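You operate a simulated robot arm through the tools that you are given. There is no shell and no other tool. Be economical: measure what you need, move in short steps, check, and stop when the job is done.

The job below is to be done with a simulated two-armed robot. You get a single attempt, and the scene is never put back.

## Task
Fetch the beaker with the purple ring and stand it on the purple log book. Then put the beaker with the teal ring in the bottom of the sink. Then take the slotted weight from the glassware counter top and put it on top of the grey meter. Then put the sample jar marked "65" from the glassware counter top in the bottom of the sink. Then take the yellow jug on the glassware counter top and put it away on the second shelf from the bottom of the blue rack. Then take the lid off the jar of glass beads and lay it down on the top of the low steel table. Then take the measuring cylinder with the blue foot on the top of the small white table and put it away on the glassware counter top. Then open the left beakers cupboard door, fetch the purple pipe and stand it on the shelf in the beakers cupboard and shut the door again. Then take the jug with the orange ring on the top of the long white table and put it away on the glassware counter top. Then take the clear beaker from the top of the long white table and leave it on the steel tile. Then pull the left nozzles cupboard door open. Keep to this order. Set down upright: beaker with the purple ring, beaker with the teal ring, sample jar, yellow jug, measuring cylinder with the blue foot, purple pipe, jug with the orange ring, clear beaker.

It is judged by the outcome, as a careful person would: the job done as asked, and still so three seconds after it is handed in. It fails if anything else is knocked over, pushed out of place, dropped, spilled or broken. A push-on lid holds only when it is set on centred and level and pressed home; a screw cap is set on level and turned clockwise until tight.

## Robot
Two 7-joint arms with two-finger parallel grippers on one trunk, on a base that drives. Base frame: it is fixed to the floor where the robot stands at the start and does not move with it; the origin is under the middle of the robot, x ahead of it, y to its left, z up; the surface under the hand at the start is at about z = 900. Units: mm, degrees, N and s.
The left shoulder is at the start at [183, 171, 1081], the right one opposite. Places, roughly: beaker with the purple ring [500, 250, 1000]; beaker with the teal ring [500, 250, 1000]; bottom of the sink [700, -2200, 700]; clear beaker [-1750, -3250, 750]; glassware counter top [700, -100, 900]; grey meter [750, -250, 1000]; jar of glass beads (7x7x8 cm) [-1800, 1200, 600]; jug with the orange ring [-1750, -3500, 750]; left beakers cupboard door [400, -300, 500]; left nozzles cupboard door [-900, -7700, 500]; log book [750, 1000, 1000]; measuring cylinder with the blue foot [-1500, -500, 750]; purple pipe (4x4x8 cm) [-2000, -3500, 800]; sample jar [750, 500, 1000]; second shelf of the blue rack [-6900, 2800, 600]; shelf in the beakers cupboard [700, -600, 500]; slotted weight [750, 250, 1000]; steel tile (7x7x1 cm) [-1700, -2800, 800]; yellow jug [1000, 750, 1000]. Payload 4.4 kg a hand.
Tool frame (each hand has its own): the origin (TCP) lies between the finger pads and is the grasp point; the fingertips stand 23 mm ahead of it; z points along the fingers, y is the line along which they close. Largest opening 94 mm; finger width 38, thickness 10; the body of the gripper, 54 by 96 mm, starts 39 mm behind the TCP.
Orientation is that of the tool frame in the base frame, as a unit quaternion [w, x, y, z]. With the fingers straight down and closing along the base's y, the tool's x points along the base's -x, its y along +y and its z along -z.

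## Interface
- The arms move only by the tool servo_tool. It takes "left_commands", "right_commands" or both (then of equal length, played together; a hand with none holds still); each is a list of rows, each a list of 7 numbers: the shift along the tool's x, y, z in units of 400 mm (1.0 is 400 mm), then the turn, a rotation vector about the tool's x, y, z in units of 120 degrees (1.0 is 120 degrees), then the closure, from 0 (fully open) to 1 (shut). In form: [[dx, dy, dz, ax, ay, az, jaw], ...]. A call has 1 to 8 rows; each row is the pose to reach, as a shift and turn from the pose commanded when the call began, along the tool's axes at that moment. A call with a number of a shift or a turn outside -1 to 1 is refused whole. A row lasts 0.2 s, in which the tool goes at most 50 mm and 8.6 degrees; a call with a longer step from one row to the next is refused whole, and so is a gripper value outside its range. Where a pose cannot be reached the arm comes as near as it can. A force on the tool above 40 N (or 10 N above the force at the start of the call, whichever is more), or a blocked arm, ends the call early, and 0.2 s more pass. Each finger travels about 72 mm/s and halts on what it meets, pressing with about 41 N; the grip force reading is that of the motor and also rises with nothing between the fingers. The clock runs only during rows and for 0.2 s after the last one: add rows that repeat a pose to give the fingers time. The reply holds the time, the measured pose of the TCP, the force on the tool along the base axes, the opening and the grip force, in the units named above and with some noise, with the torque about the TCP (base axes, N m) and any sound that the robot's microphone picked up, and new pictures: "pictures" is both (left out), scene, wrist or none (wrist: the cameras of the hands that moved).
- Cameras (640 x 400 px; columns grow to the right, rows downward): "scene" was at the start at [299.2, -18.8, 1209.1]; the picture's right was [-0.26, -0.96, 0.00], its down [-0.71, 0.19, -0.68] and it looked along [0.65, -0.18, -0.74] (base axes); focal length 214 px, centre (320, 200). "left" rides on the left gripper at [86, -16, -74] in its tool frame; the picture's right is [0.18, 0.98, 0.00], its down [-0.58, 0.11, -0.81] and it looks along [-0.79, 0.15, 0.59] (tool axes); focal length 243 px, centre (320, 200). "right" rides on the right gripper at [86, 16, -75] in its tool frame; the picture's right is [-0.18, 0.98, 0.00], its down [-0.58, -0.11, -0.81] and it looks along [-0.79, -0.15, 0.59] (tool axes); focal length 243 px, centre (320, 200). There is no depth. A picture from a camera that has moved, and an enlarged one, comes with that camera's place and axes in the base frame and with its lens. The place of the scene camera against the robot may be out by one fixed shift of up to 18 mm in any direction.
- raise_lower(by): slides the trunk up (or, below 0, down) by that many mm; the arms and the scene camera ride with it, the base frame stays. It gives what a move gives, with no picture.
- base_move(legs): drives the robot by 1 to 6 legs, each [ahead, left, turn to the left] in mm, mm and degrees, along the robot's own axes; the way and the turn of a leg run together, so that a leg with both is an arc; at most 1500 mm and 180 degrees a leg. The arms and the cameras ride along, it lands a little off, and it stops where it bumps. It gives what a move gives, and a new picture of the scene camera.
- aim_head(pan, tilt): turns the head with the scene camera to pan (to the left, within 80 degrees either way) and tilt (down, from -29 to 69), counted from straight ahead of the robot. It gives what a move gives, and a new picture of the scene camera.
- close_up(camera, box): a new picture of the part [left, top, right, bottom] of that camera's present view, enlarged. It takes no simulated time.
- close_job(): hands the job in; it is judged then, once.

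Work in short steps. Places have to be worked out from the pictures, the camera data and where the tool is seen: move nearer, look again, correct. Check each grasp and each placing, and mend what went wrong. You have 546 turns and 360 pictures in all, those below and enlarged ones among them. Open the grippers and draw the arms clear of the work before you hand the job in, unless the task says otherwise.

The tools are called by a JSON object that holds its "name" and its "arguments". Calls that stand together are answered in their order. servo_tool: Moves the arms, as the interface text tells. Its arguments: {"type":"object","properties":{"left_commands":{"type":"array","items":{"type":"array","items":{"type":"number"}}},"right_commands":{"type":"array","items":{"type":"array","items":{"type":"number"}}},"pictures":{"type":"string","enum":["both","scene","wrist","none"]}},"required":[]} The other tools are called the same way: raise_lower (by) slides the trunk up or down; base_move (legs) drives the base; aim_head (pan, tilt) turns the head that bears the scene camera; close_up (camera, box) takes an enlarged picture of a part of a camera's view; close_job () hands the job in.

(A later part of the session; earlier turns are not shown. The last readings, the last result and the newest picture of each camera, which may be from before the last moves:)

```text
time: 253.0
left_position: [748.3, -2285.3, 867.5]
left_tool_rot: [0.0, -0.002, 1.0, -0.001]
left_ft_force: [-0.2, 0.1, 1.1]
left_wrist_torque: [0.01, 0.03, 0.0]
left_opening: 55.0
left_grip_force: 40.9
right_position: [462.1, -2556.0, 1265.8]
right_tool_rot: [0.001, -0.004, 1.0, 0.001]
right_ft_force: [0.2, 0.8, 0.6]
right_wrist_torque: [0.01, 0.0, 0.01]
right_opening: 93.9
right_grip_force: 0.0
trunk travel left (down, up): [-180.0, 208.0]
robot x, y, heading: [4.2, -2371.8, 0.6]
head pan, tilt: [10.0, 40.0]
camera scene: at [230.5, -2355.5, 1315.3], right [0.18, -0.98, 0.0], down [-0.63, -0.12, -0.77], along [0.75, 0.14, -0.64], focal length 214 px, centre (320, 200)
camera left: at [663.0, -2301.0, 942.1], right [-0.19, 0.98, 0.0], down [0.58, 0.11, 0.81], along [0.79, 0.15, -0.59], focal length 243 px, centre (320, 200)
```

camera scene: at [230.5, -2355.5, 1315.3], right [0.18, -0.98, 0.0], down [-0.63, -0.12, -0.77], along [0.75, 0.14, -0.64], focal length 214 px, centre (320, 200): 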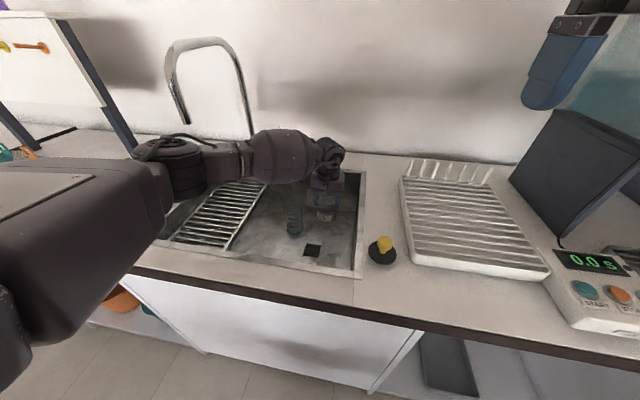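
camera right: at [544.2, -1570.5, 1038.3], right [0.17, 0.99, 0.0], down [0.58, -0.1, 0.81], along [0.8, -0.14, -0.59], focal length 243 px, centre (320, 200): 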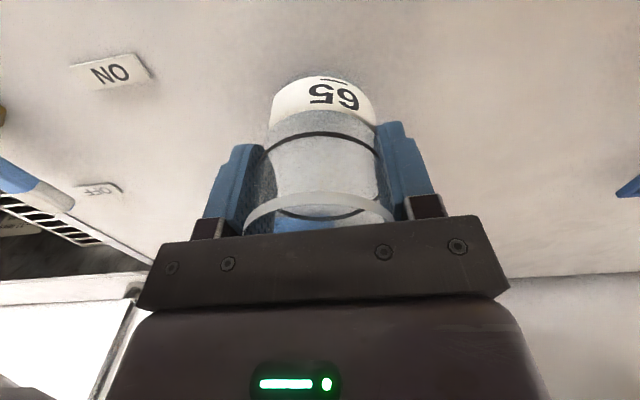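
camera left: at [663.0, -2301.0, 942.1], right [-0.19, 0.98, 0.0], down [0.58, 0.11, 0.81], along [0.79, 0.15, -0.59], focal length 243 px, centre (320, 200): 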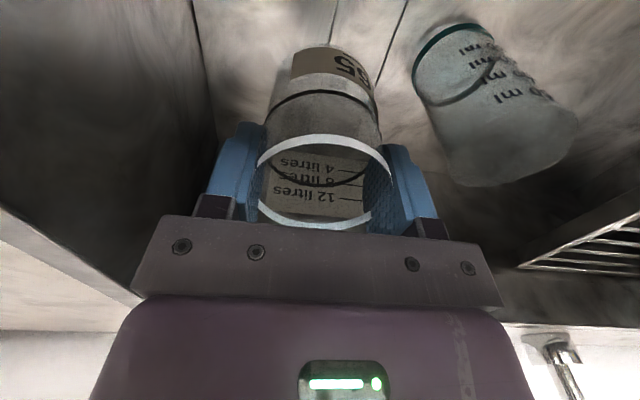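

The elbow is getting low near the valve lever, so I raise the trunk another 80 mm before going deeper.

{"name": "raise_lower", "arguments": {"by": 80}}

{"name": "servo_tool", "arguments": {"left_commands": [[0, 0, 0.1, 0, 0, 0, 0.8], [0, 0, 0.2, 0, 0, 0, 0.8], [0, 0, 0.28, 0, 0, 0, 0.8]], "pictures": "both"}}

```text
time: 254.1
left_position: [747.7, -2287.0, 944.4]
left_tool_rot: [-0.001, -0.001, 1.0, 0.0]
left_ft_force: [0.1, -1.1, -0.1]
left_wrist_torque: [-0.02, 0.0, 0.02]
left_opening: 54.9
left_grip_force: 40.9
right_position: [461.9, -2555.2, 1343.9]
right_tool_rot: [0.001, -0.005, 1.0, 0.0]
right_ft_force: [0.1, 0.4, -0.3]
right_wrist_torque: [-0.02, 0.0, 0.02]
right_opening: 93.9
right_grip_force: 0.1
trunk travel left (down, up): [-260.0, 128.0]
robot x, y, heading: [2.0, -2373.2, 0.4]
head pan, tilt: [10.0, 40.0]
```

```text
time: 254.9
left_position: [748.8, -2287.0, 836.2]
left_tool_rot: [0.001, -0.001, 1.0, 0.0]
left_ft_force: [-0.1, 0.4, -0.3]
left_wrist_torque: [0.01, 0.01, 0.03]
left_opening: 55.1
left_grip_force: 40.7
right_position: [461.3, -2557.5, 1345.2]
right_tool_rot: [0.001, -0.004, 1.0, 0.001]
right_ft_force: [-0.3, 0.5, 0.3]
right_wrist_torque: [0.02, 0.0, -0.01]
right_opening: 93.9
right_grip_force: 0.2
trunk travel left (down, up): [-260.0, 128.0]
robot x, y, heading: [4.5, -2375.0, 0.6]
head pan, tilt: [10.0, 40.0]
camera scene: at [166.3, -2357.0, 1402.1], right [0.18, -0.98, 0.0], down [-0.63, -0.12, -0.77], along [0.75, 0.14, -0.64], focal length 214 px, centre (320, 200)
camera left: at [662.5, -2303.4, 910.0], right [-0.19, 0.98, 0.0], down [0.58, 0.11, 0.81], along [0.79, 0.15, -0.59], focal length 243 px, centre (320, 200)
```

scene: 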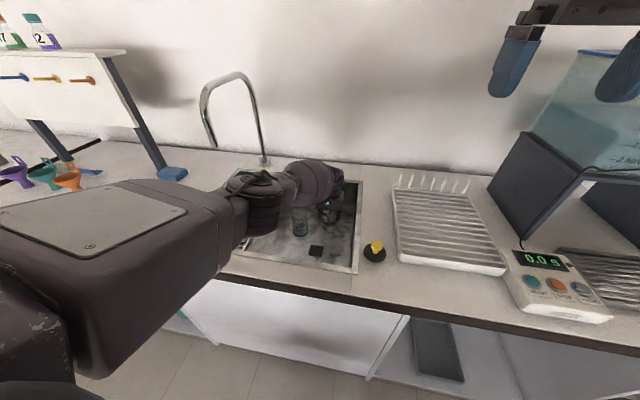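
left: 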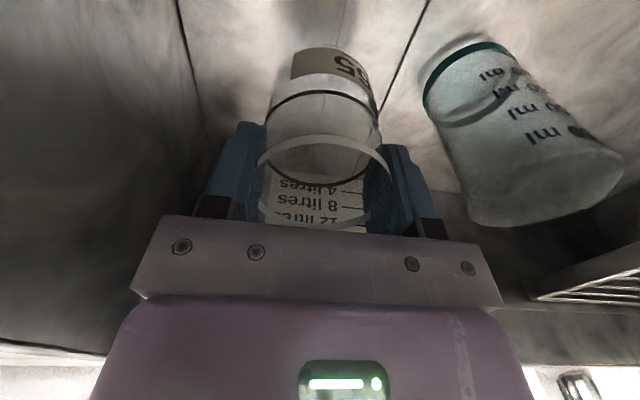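

Elbow is now above the open sink. I lower to near the bottom, then slowly.

{"name": "servo_tool", "arguments": {"left_commands": [[0, 0, 0.03, 0, 0, 0, 0.8], [0, 0, 0.06, 0, 0, 0, 0.8], [0, 0, 0.085, 0, 0, 0, 0.8]], "pictures": "none"}}

{"name": "servo_tool", "arguments": {"left_commands": [[0, 0, 0.008, 0, 0, 0, 0.8], [0, 0, 0.016, 0, 0, 0, 0.8], [0, 0, 0.024, 0, 0, 0, 0.8], [0, 0, 0.03, 0, 0, 0, 0.8]], "pictures": "both"}}

```text
time: 255.7
left_position: [737.7, -2283.9, 806.0]
left_tool_rot: [0.0, -0.002, 1.0, -0.001]
left_ft_force: [0.9, 0.4, -0.4]
left_wrist_torque: [0.0, -0.01, 0.0]
left_opening: 55.1
left_grip_force: 40.9
left hand out of reach, approached as far as the arm can: row 2, 3
right_position: [460.4, -2555.0, 1345.6]
right_tool_rot: [0.001, -0.006, 1.0, 0.0]
right_ft_force: [-0.3, -1.0, 0.3]
right_wrist_torque: [0.0, 0.0, 0.01]
right_opening: 94.0
right_grip_force: 0.0
trunk travel left (down, up): [-260.0, 128.0]
robot x, y, heading: [3.3, -2374.5, 0.7]
head pan, tilt: [10.0, 40.0]
```

```text
time: 256.7
left_position: [737.3, -2284.8, 800.3]
left_tool_rot: [0.002, -0.002, 1.0, -0.001]
left_ft_force: [-0.7, -0.1, -1.2]
left_wrist_torque: [0.0, -0.04, 0.01]
left_opening: 54.9
left_grip_force: 41.3
left hand out of reach, approached as far as the arm can: row 3, 4
right_position: [460.4, -2555.5, 1344.6]
right_tool_rot: [0.001, -0.006, 1.0, 0.0]
right_ft_force: [-0.9, 0.3, 0.2]
right_wrist_torque: [-0.02, -0.01, 0.02]
right_opening: 93.9
right_grip_force: 0.1
trunk travel left (down, up): [-260.0, 128.0]
robot x, y, heading: [1.4, -2374.2, 0.4]
head pan, tilt: [10.0, 40.0]
camera scene: at [166.0, -2356.0, 1402.1], right [0.18, -0.98, 0.0], down [-0.63, -0.12, -0.77], along [0.75, 0.14, -0.64], focal length 214 px, centre (320, 200)
camera left: at [649.8, -2300.1, 874.6], right [-0.19, 0.98, 0.0], down [0.58, 0.11, 0.81], along [0.79, 0.15, -0.59], focal length 243 px, centre (320, 200)
```

scene: 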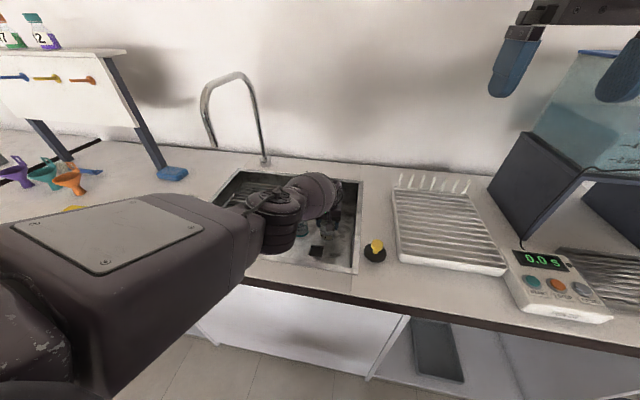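
left: 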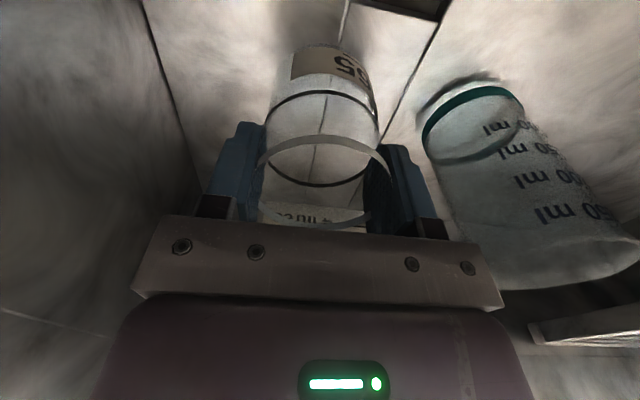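

Reach limit reached ~7 mm above the bottom; I use the trunk to lower the last bit.

{"name": "raise_lower", "arguments": {"by": -7}}

```text
time: 257.3
left_position: [736.2, -2285.1, 793.8]
left_tool_rot: [0.0, -0.002, 1.0, -0.001]
left_ft_force: [-2.0, -1.4, 12.5]
left_wrist_torque: [-0.16, 0.27, 0.01]
left_opening: 54.8
left_grip_force: 41.1
right_position: [459.6, -2555.7, 1340.1]
right_tool_rot: [0.002, -0.005, 1.0, 0.001]
right_ft_force: [0.8, -0.7, -0.7]
right_wrist_torque: [0.04, -0.03, -0.01]
right_opening: 94.3
right_grip_force: 0.0
trunk travel left (down, up): [-253.0, 135.0]
robot x, y, heading: [2.0, -2378.3, 0.7]
head pan, tilt: [10.0, 40.0]
```

Contact (12.5 N). I open partially.

{"name": "servo_tool", "arguments": {"left_commands": [[0, 0, 0, 0, 0, 0, 0.5], [0, 0, 0, 0, 0, 0, 0.25], [0, 0, 0, 0, 0, 0, 0.2], [0, 0, 0, 0, 0, 0, 0.2]], "pictures": "wrist"}}

```text
time: 258.3
left_position: [735.9, -2284.5, 792.7]
left_tool_rot: [-0.001, -0.002, 1.0, 0.0]
left_ft_force: [0.6, 0.2, 0.1]
left_wrist_torque: [0.0, -0.01, -0.02]
left_opening: 75.3
left_grip_force: 0.0
right_position: [459.6, -2556.0, 1338.2]
right_tool_rot: [0.0, -0.005, 1.0, 0.001]
right_ft_force: [0.2, 0.2, 0.6]
right_wrist_torque: [0.02, 0.03, 0.0]
right_opening: 93.9
right_grip_force: 0.0
trunk travel left (down, up): [-253.0, 135.0]
robot x, y, heading: [1.2, -2375.4, 0.7]
head pan, tilt: [10.0, 40.0]
camera left: at [650.8, -2300.8, 866.7], right [-0.19, 0.98, 0.0], down [0.58, 0.11, 0.81], along [0.79, 0.15, -0.59], focal length 243 px, centre (320, 200)
```

left: 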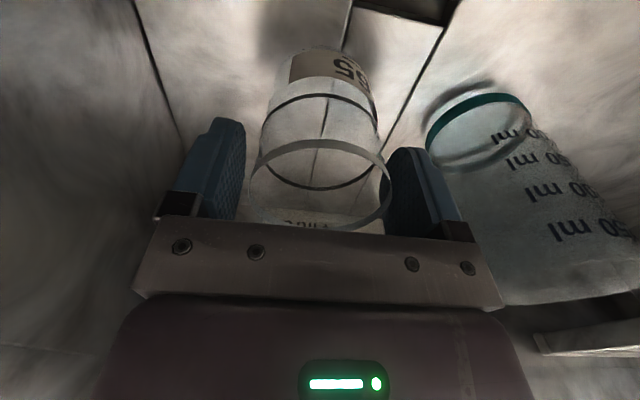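

Jar stands released. I rise straight up.

{"name": "servo_tool", "arguments": {"left_commands": [[0, 0, -0.05, 0, 0, 0, 0.2], [0, 0, -0.13, 0, 0, 0, 0.2], [0, 0, -0.24, 0, 0, 0, 0.2], [0, 0, -0.35, 0, 0, 0, 0.2], [0, 0, -0.46, 0, 0, 0, 0.2]], "pictures": "scene"}}

```text
time: 259.5
left_position: [792.0, -2278.7, 963.2]
left_tool_rot: [-0.002, -0.002, 1.0, -0.001]
left_ft_force: [0.0, -0.1, -0.3]
left_wrist_torque: [-0.02, -0.08, 0.01]
left_opening: 75.3
left_grip_force: 0.0
left hand out of reach, approached as far as the arm can: row 1, 2, 3, 4, 5
right_position: [459.1, -2555.9, 1339.7]
right_tool_rot: [0.001, -0.005, 1.0, 0.0]
right_ft_force: [-1.0, 0.0, 0.0]
right_wrist_torque: [-0.04, -0.02, 0.02]
right_opening: 94.1
right_grip_force: 0.1
trunk travel left (down, up): [-253.0, 135.0]
robot x, y, heading: [4.7, -2374.3, 0.7]
head pan, tilt: [10.0, 40.0]
camera scene: at [169.4, -2355.9, 1394.9], right [0.18, -0.98, 0.0], down [-0.63, -0.12, -0.77], along [0.75, 0.14, -0.64], focal length 214 px, centre (320, 200)
```

scene: 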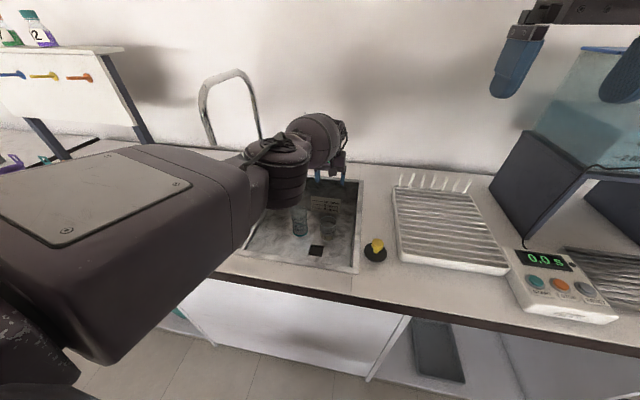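

I check that both vessels stand properly.

{"name": "close_up", "arguments": {"camera": "scene", "box": [250, 160, 390, 280]}}

```text
3.33 times, centred on (320, 220) of scene
camera zoom: at [169.4, -2355.9, 1394.9], right [0.18, -0.98, 0.0], down [-0.63, -0.12, -0.77], along [0.75, 0.14, -0.64], focal length 715 px, centre (320, 133)
```

zoom: 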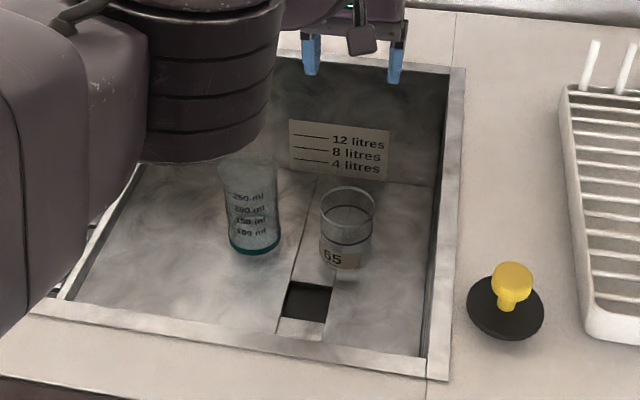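

Both stand upright. I raise and pull the arm back, then lower the trunk and back away.

{"name": "servo_tool", "arguments": {"left_commands": [[0.06, 0, -0.08, 0, 0, 0, 0.1], [0.15, 0, -0.14, 0, 0, 0, 0], [0.25, 0, -0.2, 0, 0, 0, 0], [0.35, 0, -0.26, 0, 0, 0, 0], [0.45, 0, -0.32, 0, 0, 0, 0], [0.55, 0, -0.38, 0, 0, 0, 0], [0.6, 0, -0.48, 0, 0, 0, 0], [0.6, 0, -0.58, 0, 0, 0, 0]], "pictures": "scene"}}

```text
time: 261.3
left_position: [792.7, -2315.4, 1200.8]
left_tool_rot: [-0.003, -0.001, 1.0, 0.0]
left_ft_force: [0.6, -0.1, -0.6]
left_wrist_torque: [-0.04, 0.03, -0.06]
left_opening: 94.1
left_grip_force: 0.1
left hand out of reach, approached as far as the arm can: row 1, 2, 3, 4, 5, 6, 7, 8
right_position: [462.3, -2555.6, 1336.5]
right_tool_rot: [0.0, -0.005, 1.0, 0.0]
right_ft_force: [0.2, 0.2, -0.7]
right_wrist_torque: [-0.02, 0.03, -0.01]
right_opening: 94.1
right_grip_force: 0.0
trunk travel left (down, up): [-253.0, 135.0]
robot x, y, heading: [8.7, -2376.3, 0.5]
head pan, tilt: [10.0, 40.0]
camera scene: at [171.8, -2355.8, 1394.3], right [0.18, -0.98, 0.0], down [-0.63, -0.12, -0.77], along [0.75, 0.14, -0.64], focal length 214 px, centre (320, 200)
```

scene: 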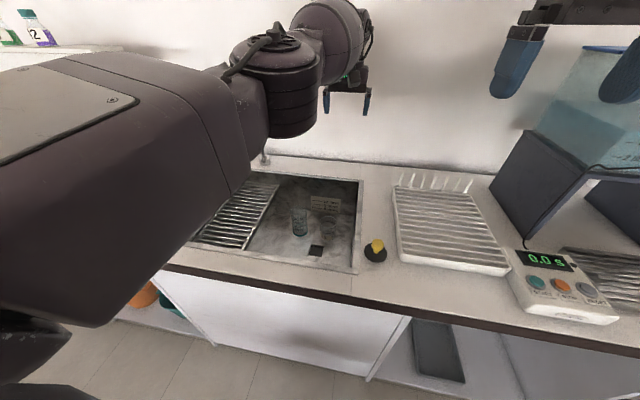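

The arm seems stuck in a stretched posture. I hold the commanded pose a few rows to let it converge.

{"name": "servo_tool", "arguments": {"left_commands": [[0, 0, 0, 0, 0, 0, 0], [0, 0, 0, 0, 0, 0, 0], [0, 0, 0, 0, 0, 0, 0], [0, 0, 0, 0, 0, 0, 0]], "pictures": "none"}}

```text
time: 262.3
left_position: [791.6, -2316.0, 1201.5]
left_tool_rot: [-0.002, -0.001, 1.0, 0.001]
left_ft_force: [0.1, 0.4, -0.2]
left_wrist_torque: [0.01, 0.03, 0.01]
left_opening: 93.9
left_grip_force: 0.0
right_position: [460.3, -2555.7, 1338.7]
right_tool_rot: [0.001, -0.005, 1.0, 0.0]
right_ft_force: [-1.2, -0.3, -0.3]
right_wrist_torque: [0.01, -0.01, 0.01]
right_opening: 94.0
right_grip_force: 0.1
trunk travel left (down, up): [-253.0, 135.0]
robot x, y, heading: [5.3, -2375.7, 0.6]
head pan, tilt: [10.0, 40.0]
```

I perturb: tilt the hand and shift right to get out of the singular posture.

{"name": "servo_tool", "arguments": {"left_commands": [[0.0, -0.05, 0, 0, -0.05, 0, 0], [0.0, -0.1, 0, 0, -0.1, 0, 0], [0.0, -0.15, 0, 0, -0.16, 0, 0], [0.0, -0.2, 0, 0, -0.22, 0, 0], [0.0, -0.2, 0, 0, -0.22, 0, 0]], "pictures": "scene"}}

```text
time: 263.5
left_position: [832.7, -2417.5, 1203.0]
left_tool_rot: [0.229, -0.003, 0.973, 0.0]
left_ft_force: [0.1, -0.9, 0.0]
left_wrist_torque: [-0.02, 0.02, 0.03]
left_opening: 93.8
left_grip_force: 0.1
left hand out of reach, approached as far as the arm can: row 1, 2, 3, 4, 5
right_position: [461.7, -2555.7, 1338.4]
right_tool_rot: [0.001, -0.006, 1.0, 0.0]
right_ft_force: [0.2, -0.6, 0.2]
right_wrist_torque: [-0.03, 0.02, 0.01]
right_opening: 93.9
right_grip_force: 0.0
trunk travel left (down, up): [-253.0, 135.0]
robot x, y, heading: [3.8, -2376.9, 0.4]
head pan, tilt: [10.0, 40.0]
camera scene: at [170.2, -2355.5, 1394.7], right [0.18, -0.98, 0.0], down [-0.63, -0.12, -0.77], along [0.75, 0.14, -0.64], focal length 214 px, centre (320, 200)
```

scene: 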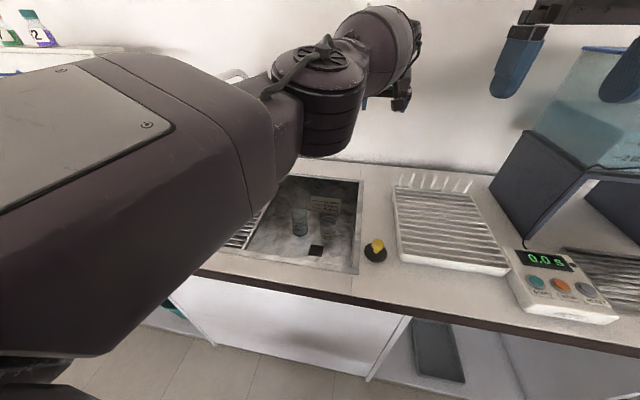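

I'll raise the hand and un-tilt, then lower the trunk, which brings the shoulder forward and should re-bend the arm.

{"name": "servo_tool", "arguments": {"left_commands": [[-0.04, 0, -0.08, 0, 0.05, 0, 0], [-0.08, 0, -0.16, 0, 0.1, 0, 0], [-0.12, 0, -0.24, 0, 0.16, 0, 0], [-0.167, 0, -0.335, 0, 0.22, 0, 0], [-0.167, 0, -0.335, 0, 0.22, 0, 0]], "pictures": "none"}}

{"name": "raise_lower", "arguments": {"by": -100}}

```text
time: 264.7
left_position: [747.1, -2382.9, 1317.9]
left_tool_rot: [-0.002, -0.002, 1.0, -0.002]
left_ft_force: [-0.4, 0.7, 0.2]
left_wrist_torque: [-0.03, 0.05, -0.04]
left_opening: 94.2
left_grip_force: 0.0
left hand out of reach, approached as far as the arm can: row 1, 2, 3, 4, 5
right_position: [462.2, -2554.0, 1335.8]
right_tool_rot: [0.0, -0.005, 1.0, 0.0]
right_ft_force: [0.3, -0.5, -1.4]
right_wrist_torque: [-0.07, 0.04, 0.0]
right_opening: 94.0
right_grip_force: 0.1
trunk travel left (down, up): [-253.0, 135.0]
robot x, y, heading: [8.5, -2371.7, 0.7]
head pan, tilt: [10.0, 40.0]
```

```text
time: 266.0
left_position: [739.4, -2384.9, 1224.8]
left_tool_rot: [0.001, -0.002, 1.0, 0.001]
left_ft_force: [-0.3, 0.1, 0.1]
left_wrist_torque: [0.0, 0.01, 0.04]
left_opening: 93.9
left_grip_force: 0.2
right_position: [457.3, -2557.0, 1240.4]
right_tool_rot: [0.003, -0.005, 1.0, 0.0]
right_ft_force: [-1.1, -0.5, 1.2]
right_wrist_torque: [0.02, -0.03, -0.01]
right_opening: 93.9
right_grip_force: 0.1
trunk travel left (down, up): [-153.0, 235.0]
robot x, y, heading: [5.7, -2376.1, 0.3]
head pan, tilt: [10.0, 40.0]
```

I try holding the commanded pose again to see whether the elbow bends now.

{"name": "servo_tool", "arguments": {"left_commands": [[0, 0.02, 0, 0, 0, 0, 0], [0, 0.04, 0, 0, 0, 0, 0], [0, 0.06, 0, 0, 0, 0, 0], [0, 0.08, 0, 0, 0, 0, 0], [0, 0.08, 0, 0, 0, 0, 0]], "pictures": "scene"}}

```text
time: 267.2
left_position: [743.2, -2352.9, 1221.3]
left_tool_rot: [-0.001, -0.001, 1.0, 0.0]
left_ft_force: [-0.1, -0.3, 0.8]
left_wrist_torque: [0.04, 0.0, -0.04]
left_opening: 94.2
left_grip_force: 0.0
right_position: [460.8, -2555.3, 1237.0]
right_tool_rot: [0.002, -0.006, 1.0, 0.0]
right_ft_force: [-0.3, 0.3, 0.0]
right_wrist_torque: [0.02, 0.02, -0.01]
right_opening: 94.3
right_grip_force: 0.1
trunk travel left (down, up): [-153.0, 235.0]
robot x, y, heading: [1.1, -2373.9, 0.4]
head pan, tilt: [10.0, 40.0]
camera scene: at [256.7, -2355.3, 1284.4], right [0.18, -0.98, 0.0], down [-0.63, -0.12, -0.77], along [0.75, 0.14, -0.64], focal length 214 px, centre (320, 200)
```

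scene: 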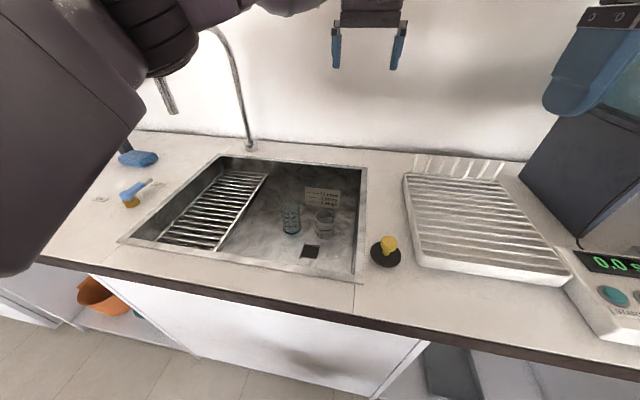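

Arm is normal again, and both vessels and sink are undisturbed. I retract the hand, restore the trunk, and back away.

{"name": "servo_tool", "arguments": {"left_commands": [[0.1, 0, -0.02, 0, 0, 0, 0], [0.2, 0, -0.04, 0, 0, 0, 0], [0.3, 0, -0.06, 0, 0, 0, 0], [0.4, 0, -0.08, 0, 0, 0, 0]], "pictures": "none"}}

{"name": "raise_lower", "arguments": {"by": -53}}

{"name": "base_move", "arguments": {"legs": [[-340, 0, 0], [0, 1450, 0], [0, 1450, 0]]}}

```text
time: 268.2
left_position: [581.9, -2354.7, 1254.2]
left_tool_rot: [-0.001, -0.003, 1.0, 0.0]
left_ft_force: [0.7, -0.8, 0.2]
left_wrist_torque: [0.0, -0.03, 0.03]
left_opening: 94.1
left_grip_force: 0.1
right_position: [459.0, -2556.0, 1239.2]
right_tool_rot: [0.002, -0.006, 1.0, 0.0]
right_ft_force: [-1.0, 0.1, -0.3]
right_wrist_torque: [0.05, -0.02, 0.01]
right_opening: 94.0
right_grip_force: 0.0
trunk travel left (down, up): [-153.0, 235.0]
robot x, y, heading: [7.8, -2377.4, 0.7]
head pan, tilt: [10.0, 40.0]
```

```text
time: 269.2
left_position: [579.0, -2353.5, 1202.6]
left_tool_rot: [0.002, -0.002, 1.0, -0.001]
left_ft_force: [-1.4, 0.5, -0.1]
left_wrist_torque: [0.01, -0.04, 0.01]
left_opening: 93.9
left_grip_force: 0.1
right_position: [458.2, -2556.0, 1186.3]
right_tool_rot: [0.003, -0.005, 1.0, -0.001]
right_ft_force: [-0.2, -0.1, 0.3]
right_wrist_torque: [-0.04, -0.04, -0.01]
right_opening: 94.0
right_grip_force: 0.0
trunk travel left (down, up): [-100.0, 288.0]
robot x, y, heading: [2.6, -2374.4, 0.8]
head pan, tilt: [10.0, 40.0]
```

```text
time: 296.5
left_position: [248.4, 543.8, 1199.8]
left_tool_rot: [-0.002, 0.011, 1.0, 0.0]
left_ft_force: [0.2, 0.3, -0.8]
left_wrist_torque: [-0.04, -0.02, -0.01]
left_opening: 94.1
left_grip_force: 0.1
right_position: [121.0, 345.4, 1185.2]
right_tool_rot: [0.001, 0.007, 1.0, 0.0]
right_ft_force: [1.0, 0.3, 0.1]
right_wrist_torque: [0.0, 0.0, -0.01]
right_opening: 93.9
right_grip_force: 0.2
trunk travel left (down, up): [-100.0, 288.0]
robot x, y, heading: [-330.1, 538.4, -0.7]
head pan, tilt: [10.0, 40.0]
camera scene: at [-23.2, 550.0, 1219.6], right [0.16, -0.99, 0.0], down [-0.63, -0.1, -0.77], along [0.76, 0.12, -0.64], focal length 214 px, centre (320, 200)
```

scene: 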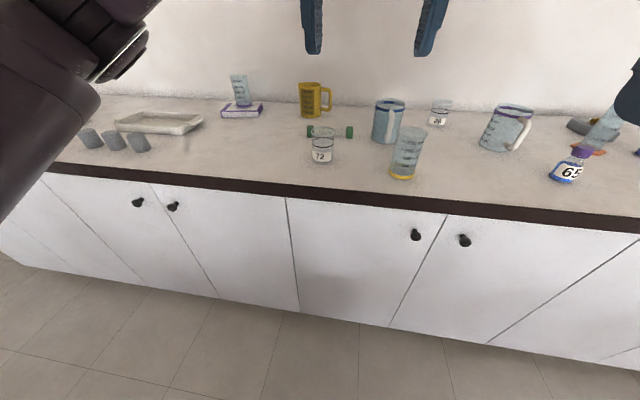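

Next the yellow jug. I drive ahead to the counter with the left hand and look at the jug with its camera.

{"name": "base_move", "arguments": {"legs": [[320, 40, 0.7]]}}

{"name": "servo_tool", "arguments": {"left_commands": [[-0.08, 0.08, 0, 0, 0, 0, 0], [-0.16, 0.18, 0, 0, 0, 0, 0], [-0.24, 0.28, 0, 0, 0, 0, 0], [-0.32, 0.38, 0, 0, 0, 0, 0]], "pictures": "wrist"}}

```text
time: 298.6
left_position: [565.2, 588.3, 1200.5]
left_tool_rot: [-0.001, 0.005, 1.0, 0.0]
left_ft_force: [-0.4, 0.5, -0.1]
left_wrist_torque: [0.03, 0.04, -0.01]
left_opening: 94.2
left_grip_force: 0.0
right_position: [439.7, 388.1, 1184.4]
right_tool_rot: [0.0, 0.003, 1.0, 0.0]
right_ft_force: [0.6, 0.4, 0.4]
right_wrist_torque: [0.0, 0.01, 0.02]
right_opening: 94.0
right_grip_force: 0.0
trunk travel left (down, up): [-100.0, 288.0]
robot x, y, heading: [-9.3, 575.2, -0.4]
head pan, tilt: [10.0, 40.0]
camera scene: at [294.0, 590.6, 1219.7], right [0.17, -0.99, 0.0], down [-0.63, -0.11, -0.77], along [0.75, 0.13, -0.64], focal length 214 px, centre (320, 200)
```

scene: 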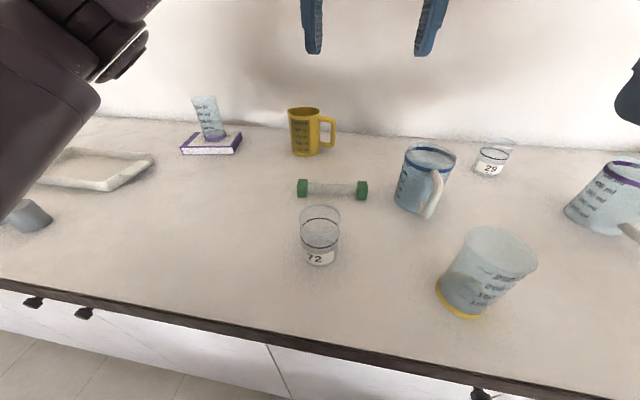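

```text
refused: row 2 steps farther than a row can; nothing moved
```

I repeat with smaller steps.

{"name": "servo_tool", "arguments": {"left_commands": [[-0.06, 0.075, 0, 0, 0, 0, 0], [-0.12, 0.15, 0, 0, 0, 0, 0], [-0.19, 0.225, 0, 0, 0, 0, 0], [-0.25, 0.3, 0, 0, 0, 0, 0], [-0.31, 0.375, 0, 0, 0, 0, 0]], "pictures": "wrist"}}

```text
time: 299.8
left_position: [691.7, 739.0, 1200.5]
left_tool_rot: [-0.001, 0.004, 1.0, 0.0]
left_ft_force: [0.4, 0.5, -0.8]
left_wrist_torque: [0.01, 0.0, -0.01]
left_opening: 94.0
left_grip_force: 0.1
right_position: [439.8, 388.6, 1184.8]
right_tool_rot: [0.001, 0.002, 1.0, 0.001]
right_ft_force: [-0.1, 0.3, 0.7]
right_wrist_torque: [0.0, 0.02, 0.01]
right_opening: 93.8
right_grip_force: 0.1
trunk travel left (down, up): [-100.0, 288.0]
robot x, y, heading: [-16.4, 577.1, 0.0]
head pan, tilt: [10.0, 40.0]
camera left: at [606.1, 724.3, 1275.7], right [-0.17, 0.98, 0.0], down [0.58, 0.1, 0.8], along [0.79, 0.14, -0.59], focal length 243 px, centre (320, 200)
```

left: 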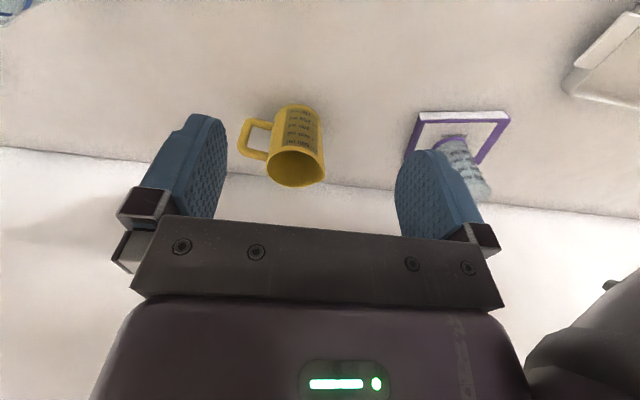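

Jug axis ≈ (870,736), rim z≈1020, handle toward -y. I'll pinch its left wall with the hand tilted 30° forward; first to a pre-grasp above (870,777).

{"name": "servo_tool", "arguments": {"left_commands": [[-0.08, 0.02, 0, 0, -0.06, 0, 0.2], [-0.16, 0.04, 0, 0, -0.12, 0, 0.45], [-0.25, 0.06, 0, 0, -0.18, 0, 0.45], [-0.35, 0.08, 0.02, 0, -0.25, 0, 0.45], [-0.43, 0.1, 0.1, 0, -0.25, 0, 0.45], [-0.43, 0.1, 0.2, 0, -0.25, 0, 0.45]], "pictures": "both"}}

```text
time: 301.2
left_position: [863.3, 775.7, 1120.9]
left_tool_rot: [0.258, 0.004, 0.966, -0.001]
left_ft_force: [0.1, -1.1, -0.3]
left_wrist_torque: [0.04, 0.0, -0.03]
left_opening: 51.5
left_grip_force: 0.0
right_position: [439.4, 388.9, 1184.8]
right_tool_rot: [0.001, 0.002, 1.0, 0.0]
right_ft_force: [-1.0, -0.3, -0.5]
right_wrist_torque: [0.01, -0.01, 0.01]
right_opening: 93.8
right_grip_force: 0.0
trunk travel left (down, up): [-100.0, 288.0]
robot x, y, heading: [-14.4, 571.9, -0.1]
head pan, tilt: [10.0, 40.0]
camera scene: at [294.5, 591.0, 1219.3], right [0.17, -0.99, 0.0], down [-0.63, -0.11, -0.77], along [0.75, 0.13, -0.64], focal length 214 px, centre (320, 200)
camera left: at [752.4, 759.8, 1142.1], right [-0.15, 0.98, -0.09], down [0.1, 0.11, 0.99], along [0.98, 0.14, -0.12], focal length 243 px, centre (320, 200)
```

scene: 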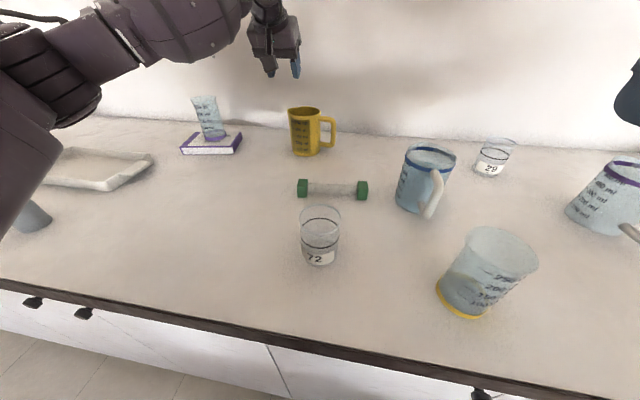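
left: 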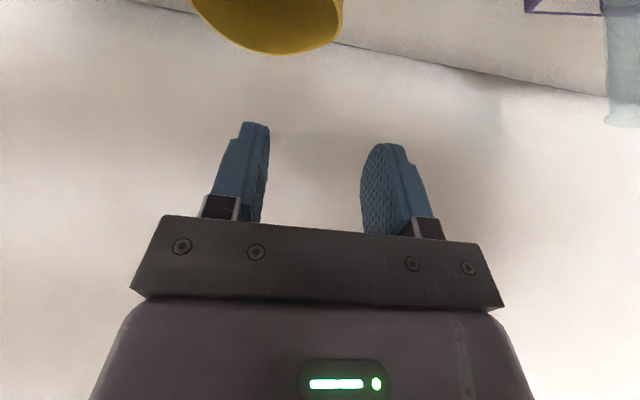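

Left rim wall is at about y=780, x≈872. I lower to just above the rim and check finger alignment.

{"name": "servo_tool", "arguments": {"left_commands": [[0.03, 0.004, 0.06, 0, 0, 0, 0.45], [0.06, 0.008, 0.125, 0, 0, 0, 0.45], [0.08, 0.008, 0.17, 0, 0, 0, 0.45]], "pictures": "wrist"}}

{"name": "close_up", "arguments": {"camera": "scene", "box": [220, 40, 380, 170]}}

```text
time: 302.0
left_position: [871.1, 778.7, 1044.0]
left_tool_rot: [0.258, 0.004, 0.966, -0.001]
left_ft_force: [0.0, -0.7, 0.5]
left_wrist_torque: [0.03, 0.0, 0.01]
left_opening: 51.8
left_grip_force: 0.0
right_position: [440.3, 387.9, 1184.8]
right_tool_rot: [0.001, 0.001, 1.0, 0.0]
right_ft_force: [0.4, 0.0, -0.4]
right_wrist_torque: [-0.02, 0.0, 0.02]
right_opening: 94.2
right_grip_force: 0.1
trunk travel left (down, up): [-100.0, 288.0]
robot x, y, heading: [-12.6, 572.4, -0.4]
head pan, tilt: [10.0, 40.0]
camera left: at [758.6, 763.0, 1066.3], right [-0.15, 0.98, -0.09], down [0.1, 0.11, 0.99], along [0.98, 0.14, -0.12], focal length 243 px, centre (320, 200)
```

left: 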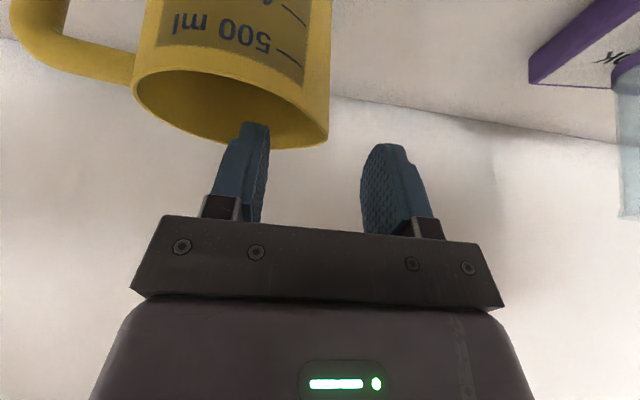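

```text
3.08 times, centred on (300, 105) of scene
camera zoom: at [294.2, 590.6, 1219.5], right [0.17, -0.99, 0.0], down [-0.63, -0.11, -0.77], along [0.75, 0.13, -0.64], focal length 660 px, centre (382, 492)
```

zoom: 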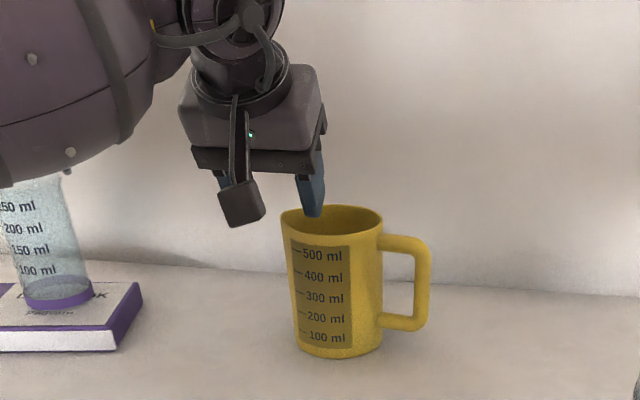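

Fingers straddle the left wall. I lower 27 mm and close.

{"name": "servo_tool", "arguments": {"left_commands": [[0.017, 0, 0.028, 0, 0, 0, 0.45], [0.034, 0, 0.058, 0, 0, 0, 0.45], [0.034, 0, 0.058, 0, 0, 0, 0.7], [0.034, 0, 0.058, 0, 0, 0, 1.0], [0.034, 0, 0.058, 0, 0, 0, 1.0], [0.034, 0, 0.058, 0, 0, 0, 1.0]], "pictures": "wrist"}}

```text
time: 303.4
left_position: [868.3, 777.6, 1018.3]
left_tool_rot: [0.258, 0.005, 0.966, -0.001]
left_ft_force: [-0.2, -0.4, 0.4]
left_wrist_torque: [-0.04, 0.11, 0.02]
left_opening: 13.6
left_grip_force: 41.7
right_position: [439.2, 387.3, 1184.9]
right_tool_rot: [0.001, 0.002, 1.0, 0.0]
right_ft_force: [-0.5, 0.0, -0.3]
right_wrist_torque: [-0.02, 0.02, 0.01]
right_opening: 94.1
right_grip_force: 0.0
trunk travel left (down, up): [-100.0, 288.0]
robot x, y, heading: [-11.0, 575.4, 0.1]
head pan, tilt: [10.0, 40.0]
camera left: at [756.8, 762.9, 1040.1], right [-0.15, 0.98, -0.09], down [0.1, 0.11, 0.99], along [0.98, 0.14, -0.12], focal length 243 px, centre (320, 200)
```

left: 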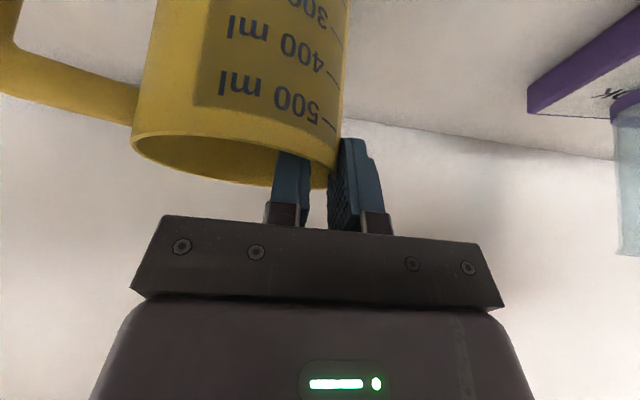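

Wall gripped. I lift 160 mm vertically and check the jug hangs level.

{"name": "servo_tool", "arguments": {"left_commands": [[-0.02, 0, -0.035, 0, 0, 0, 1.0], [-0.06, 0, -0.1, 0, 0, 0, 1.0], [-0.11, 0, -0.19, 0, 0, 0, 1.0], [-0.16, 0, -0.28, 0, 0, 0, 1.0], [-0.2, 0, -0.35, 0, 0, 0, 1.0]], "pictures": "both"}}

```text
time: 304.6
left_position: [868.9, 777.4, 1180.0]
left_tool_rot: [0.257, 0.005, 0.966, -0.002]
left_ft_force: [0.3, -0.2, -1.1]
left_wrist_torque: [0.06, 0.0, 0.0]
left_opening: 13.3
left_grip_force: 40.6
right_position: [440.4, 386.6, 1186.6]
right_tool_rot: [0.002, 0.002, 1.0, 0.001]
right_ft_force: [0.5, 0.1, 0.5]
right_wrist_torque: [0.01, 0.0, -0.02]
right_opening: 94.2
right_grip_force: 0.0
trunk travel left (down, up): [-100.0, 288.0]
robot x, y, heading: [-10.8, 572.3, -0.2]
head pan, tilt: [10.0, 40.0]
camera scene: at [293.3, 590.2, 1219.8], right [0.17, -0.99, 0.0], down [-0.63, -0.11, -0.77], along [0.76, 0.13, -0.64], focal length 214 px, centre (320, 200)
camera left: at [756.1, 762.4, 1202.4], right [-0.15, 0.98, -0.09], down [0.1, 0.11, 0.99], along [0.98, 0.14, -0.12], focal length 243 px, centre (320, 200)
```

scene: 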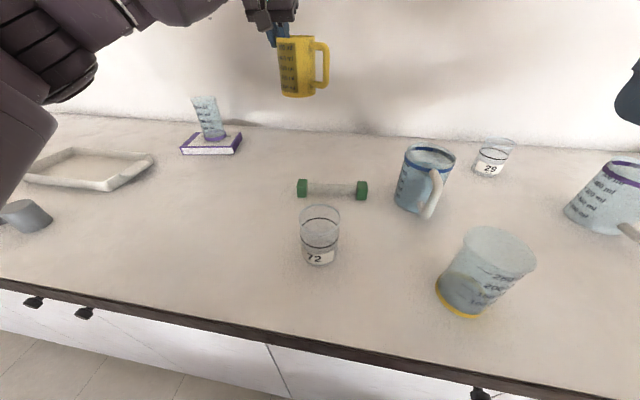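
left: 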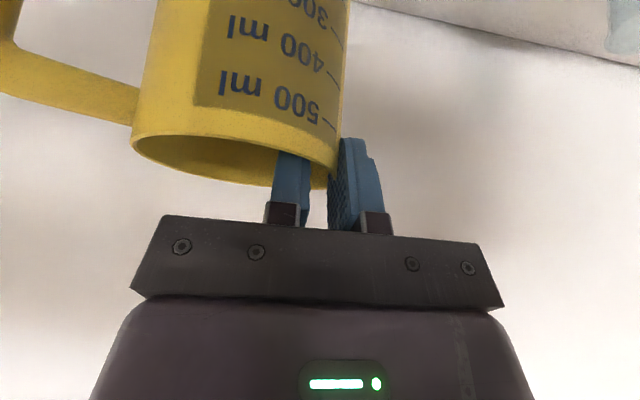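

Jug held level. I retract the arm, back away and turn around toward the rack.

{"name": "servo_tool", "arguments": {"left_commands": [[0.1, 0, -0.058, 0, 0, 0, 1.0], [0.2, 0, -0.115, 0, 0, 0, 1.0], [0.3, 0, -0.173, 0, 0, 0, 1.0], [0.4, 0, -0.231, 0, 0, 0, 1.0], [0.5, 0, -0.289, 0, 0, 0, 1.0], [0.6, 0, -0.346, 0, 0, 0, 1.0]], "pictures": "none"}}

{"name": "base_move", "arguments": {"legs": [[-500, 0, 0], [0, 0, 150]]}}

{"name": "aim_head", "arguments": {"pan": 0, "tilt": 15}}

```text
time: 306.0
left_position: [590.4, 783.4, 1177.5]
left_tool_rot: [0.258, 0.004, 0.966, -0.002]
left_ft_force: [-0.1, 0.5, -0.1]
left_wrist_torque: [0.06, -0.01, 0.01]
left_opening: 13.2
left_grip_force: 40.7
right_position: [439.4, 387.8, 1186.0]
right_tool_rot: [0.002, 0.002, 1.0, -0.001]
right_ft_force: [-0.5, -0.1, 0.0]
right_wrist_torque: [-0.03, 0.02, -0.02]
right_opening: 94.2
right_grip_force: 0.0
trunk travel left (down, up): [-100.0, 288.0]
robot x, y, heading: [-9.9, 572.4, -0.1]
head pan, tilt: [10.0, 40.0]
```

```text
time: 315.2
left_position: [-1152.4, 689.2, 1177.6]
left_tool_rot: [-0.067, 0.933, -0.248, -0.25]
left_ft_force: [0.6, -0.3, -0.3]
left_wrist_torque: [-0.01, -0.02, 0.0]
left_opening: 13.0
left_grip_force: 41.1
right_position: [-826.9, 961.6, 1184.4]
right_tool_rot: [0.001, 0.967, -0.254, -0.001]
right_ft_force: [0.0, -0.6, 0.2]
right_wrist_torque: [0.03, -0.02, -0.03]
right_opening: 94.0
right_grip_force: 0.0
trunk travel left (down, up): [-100.0, 288.0]
robot x, y, heading: [-526.1, 571.5, 150.1]
head pan, tilt: [10.0, 40.0]
camera scene: at [-810.1, 719.7, 1219.6], right [0.33, 0.94, 0.0], down [0.61, -0.21, -0.77], along [-0.72, 0.26, -0.64], focal length 214 px, centre (320, 200)
```

scene: 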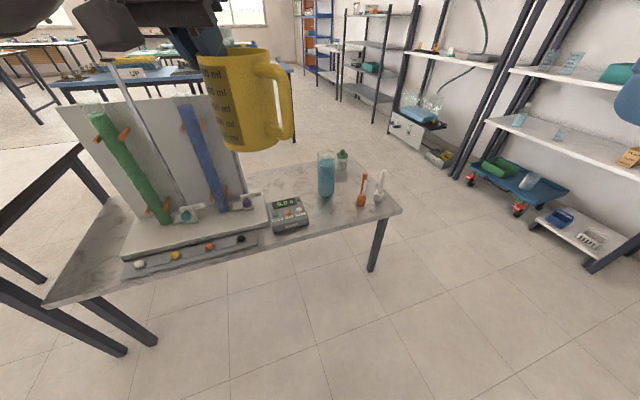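

```text
time: 316.1
left_position: [-1152.6, 689.8, 1178.0]
left_tool_rot: [-0.066, 0.934, -0.248, -0.249]
left_ft_force: [0.1, -0.5, -0.5]
left_wrist_torque: [-0.03, 0.02, 0.01]
left_opening: 12.8
left_grip_force: 41.2
right_position: [-826.7, 961.3, 1184.8]
right_tool_rot: [-0.001, 0.967, -0.254, -0.002]
right_ft_force: [-0.5, 0.3, 0.7]
right_wrist_torque: [0.02, -0.03, 0.02]
right_opening: 94.2
right_grip_force: 0.0
trunk travel left (down, up): [-100.0, 288.0]
robot x, y, heading: [-520.9, 582.3, 150.7]
head pan, tilt: [0.0, 15.0]
camera scene: at [-811.2, 737.4, 1259.0], right [0.49, 0.87, 0.0], down [0.23, -0.13, -0.97], along [-0.84, 0.47, -0.26], focal length 214 px, centre (320, 200)
```

scene: 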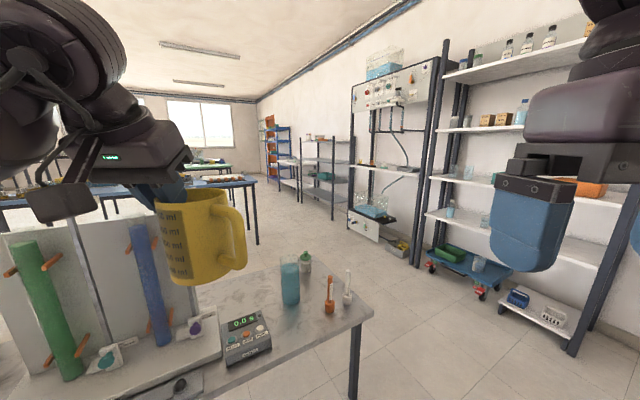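

A low steel table with apparatus is ahead; the blue rack is far along the right-hand wall. I drive sideways into the open lane (y≈2000), face -x and travel.

{"name": "base_move", "arguments": {"legs": [[694, -1238, 0], [0, 0, 29.3], [1500, 0, 0]]}}

```text
time: 328.1
left_position: [-1142.8, 1919.6, 1179.0]
left_tool_rot: [-0.03, 0.959, -0.113, -0.257]
left_ft_force: [0.7, 1.1, -0.9]
left_wrist_torque: [-0.06, -0.03, 0.01]
left_opening: 13.1
left_grip_force: 40.8
right_position: [-903.9, 2278.5, 1189.8]
right_tool_rot: [0.0, 0.991, -0.132, -0.007]
right_ft_force: [-0.8, 0.2, -0.6]
right_wrist_torque: [0.08, -0.03, 0.02]
right_opening: 94.1
right_grip_force: 0.0
trunk travel left (down, up): [-100.0, 288.0]
robot x, y, heading: [-510.5, 1989.8, 166.8]
head pan, tilt: [0.0, 15.0]
stopped in leg 2: the robot was blocked; the commanded pose is now the measured one
camera scene: at [-826.4, 2062.6, 1261.0], right [0.23, 0.97, 0.0], down [0.25, -0.06, -0.97], along [-0.94, 0.22, -0.25], focal length 214 px, centre (320, 200)
```

scene: 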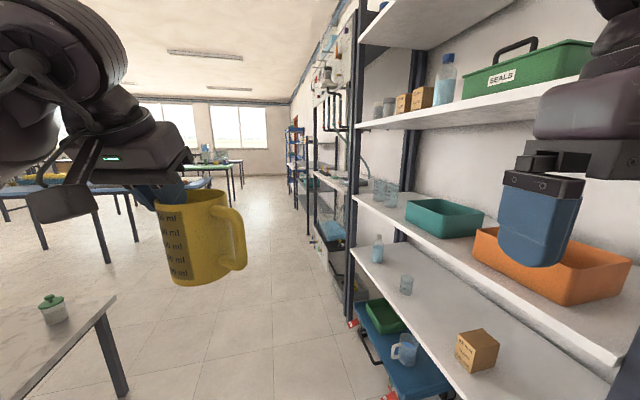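

The turn was blocked: the shelving on the right is closer than I thought. I move left, away from it.

{"name": "base_move", "arguments": {"legs": [[0, 350, 0]]}}

{"name": "aim_head", "arguments": {"pan": -55, "tilt": 25}}

```text
time: 328.8
left_position: [-1144.9, 1920.7, 1176.4]
left_tool_rot: [-0.03, 0.96, -0.115, -0.254]
left_ft_force: [0.0, -0.2, -0.5]
left_wrist_torque: [-0.07, 0.03, -0.02]
left_opening: 12.9
left_grip_force: 40.6
right_position: [-905.4, 2280.1, 1187.8]
right_tool_rot: [-0.001, 0.991, -0.134, -0.006]
right_ft_force: [0.8, 0.4, 0.6]
right_wrist_torque: [0.04, 0.0, 0.03]
right_opening: 94.1
right_grip_force: 0.1
trunk travel left (down, up): [-100.0, 288.0]
robot x, y, heading: [-510.0, 1988.4, 167.1]
head pan, tilt: [0.0, 15.0]
stopped in leg 1: the robot was blocked; the commanded pose is now the measured one
camera scene: at [-828.6, 2063.7, 1259.5], right [0.23, 0.97, 0.0], down [0.25, -0.06, -0.97], along [-0.94, 0.22, -0.26], focal length 214 px, centre (320, 200)
```

scene: 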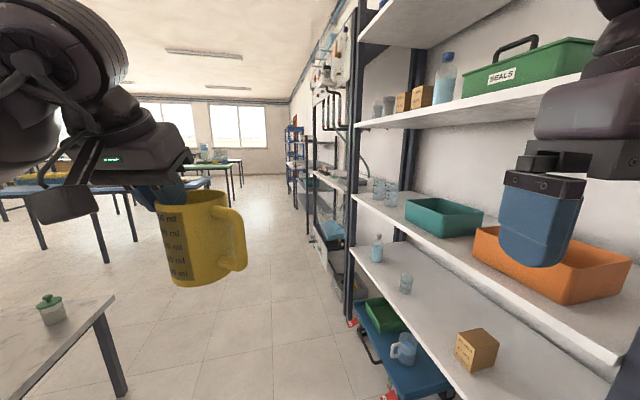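

```text
time: 330.0
left_position: [-1144.6, 1921.5, 1179.7]
left_tool_rot: [-0.03, 0.959, -0.114, -0.256]
left_ft_force: [0.3, -0.4, -0.4]
left_wrist_torque: [-0.04, 0.0, -0.01]
left_opening: 13.4
left_grip_force: 41.6
right_position: [-904.1, 2280.7, 1187.9]
right_tool_rot: [0.0, 0.991, -0.134, -0.006]
right_ft_force: [0.0, 0.3, -0.3]
right_wrist_torque: [0.02, -0.01, -0.05]
right_opening: 93.8
right_grip_force: 0.1
trunk travel left (down, up): [-100.0, 288.0]
robot x, y, heading: [-511.5, 1987.1, 166.5]
head pan, tilt: [-55.0, 25.0]
camera scene: at [-770.9, 2128.3, 1243.8], right [0.93, 0.37, 0.0], down [0.15, -0.39, -0.91], along [-0.34, 0.84, -0.42], focal length 214 px, centre (320, 200)
```

scene: 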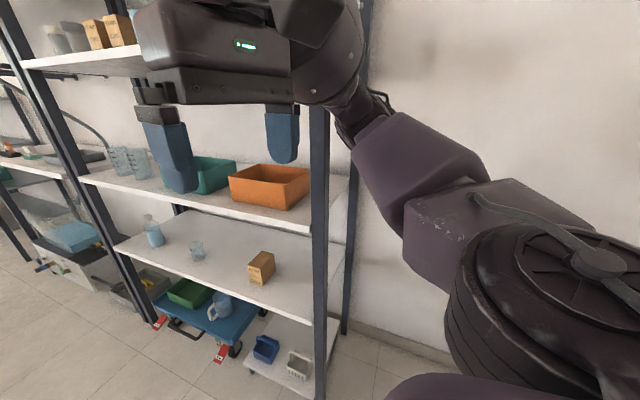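

The right forearm is pressed against the shelf's upright. I turn back clockwise to free it.

{"name": "base_move", "arguments": {"legs": [[0, 0, -16]]}}

```text
time: 331.4
left_position: [-1140.8, 2095.1, 1176.0]
left_tool_rot: [-0.063, 0.936, -0.243, -0.248]
left_ft_force: [0.5, 0.3, -1.6]
left_wrist_torque: [0.03, 0.04, 0.02]
left_opening: 13.3
left_grip_force: 41.0
right_position: [-814.8, 2378.1, 1187.1]
right_tool_rot: [-0.001, 0.964, -0.266, -0.004]
right_ft_force: [0.0, 0.4, -0.7]
right_wrist_torque: [-0.02, 0.02, 0.02]
right_opening: 94.1
right_grip_force: 0.0
trunk travel left (down, up): [-100.0, 288.0]
robot x, y, heading: [-509.5, 1989.7, 151.1]
head pan, tilt: [-55.0, 25.0]
camera scene: at [-727.9, 2193.8, 1242.8], right [0.99, 0.11, 0.0], down [0.04, -0.42, -0.91], along [-0.1, 0.9, -0.42], focal length 214 px, centre (320, 200)
```

scene: 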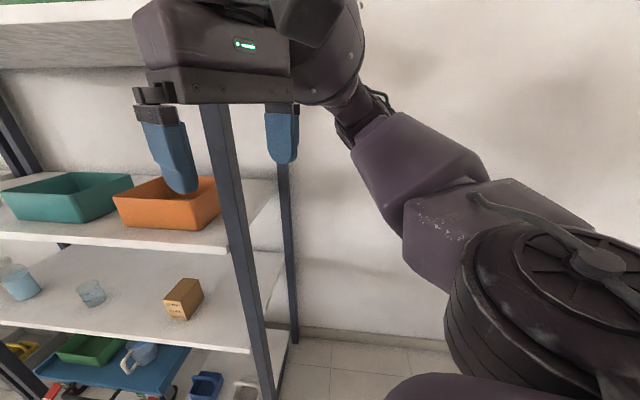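

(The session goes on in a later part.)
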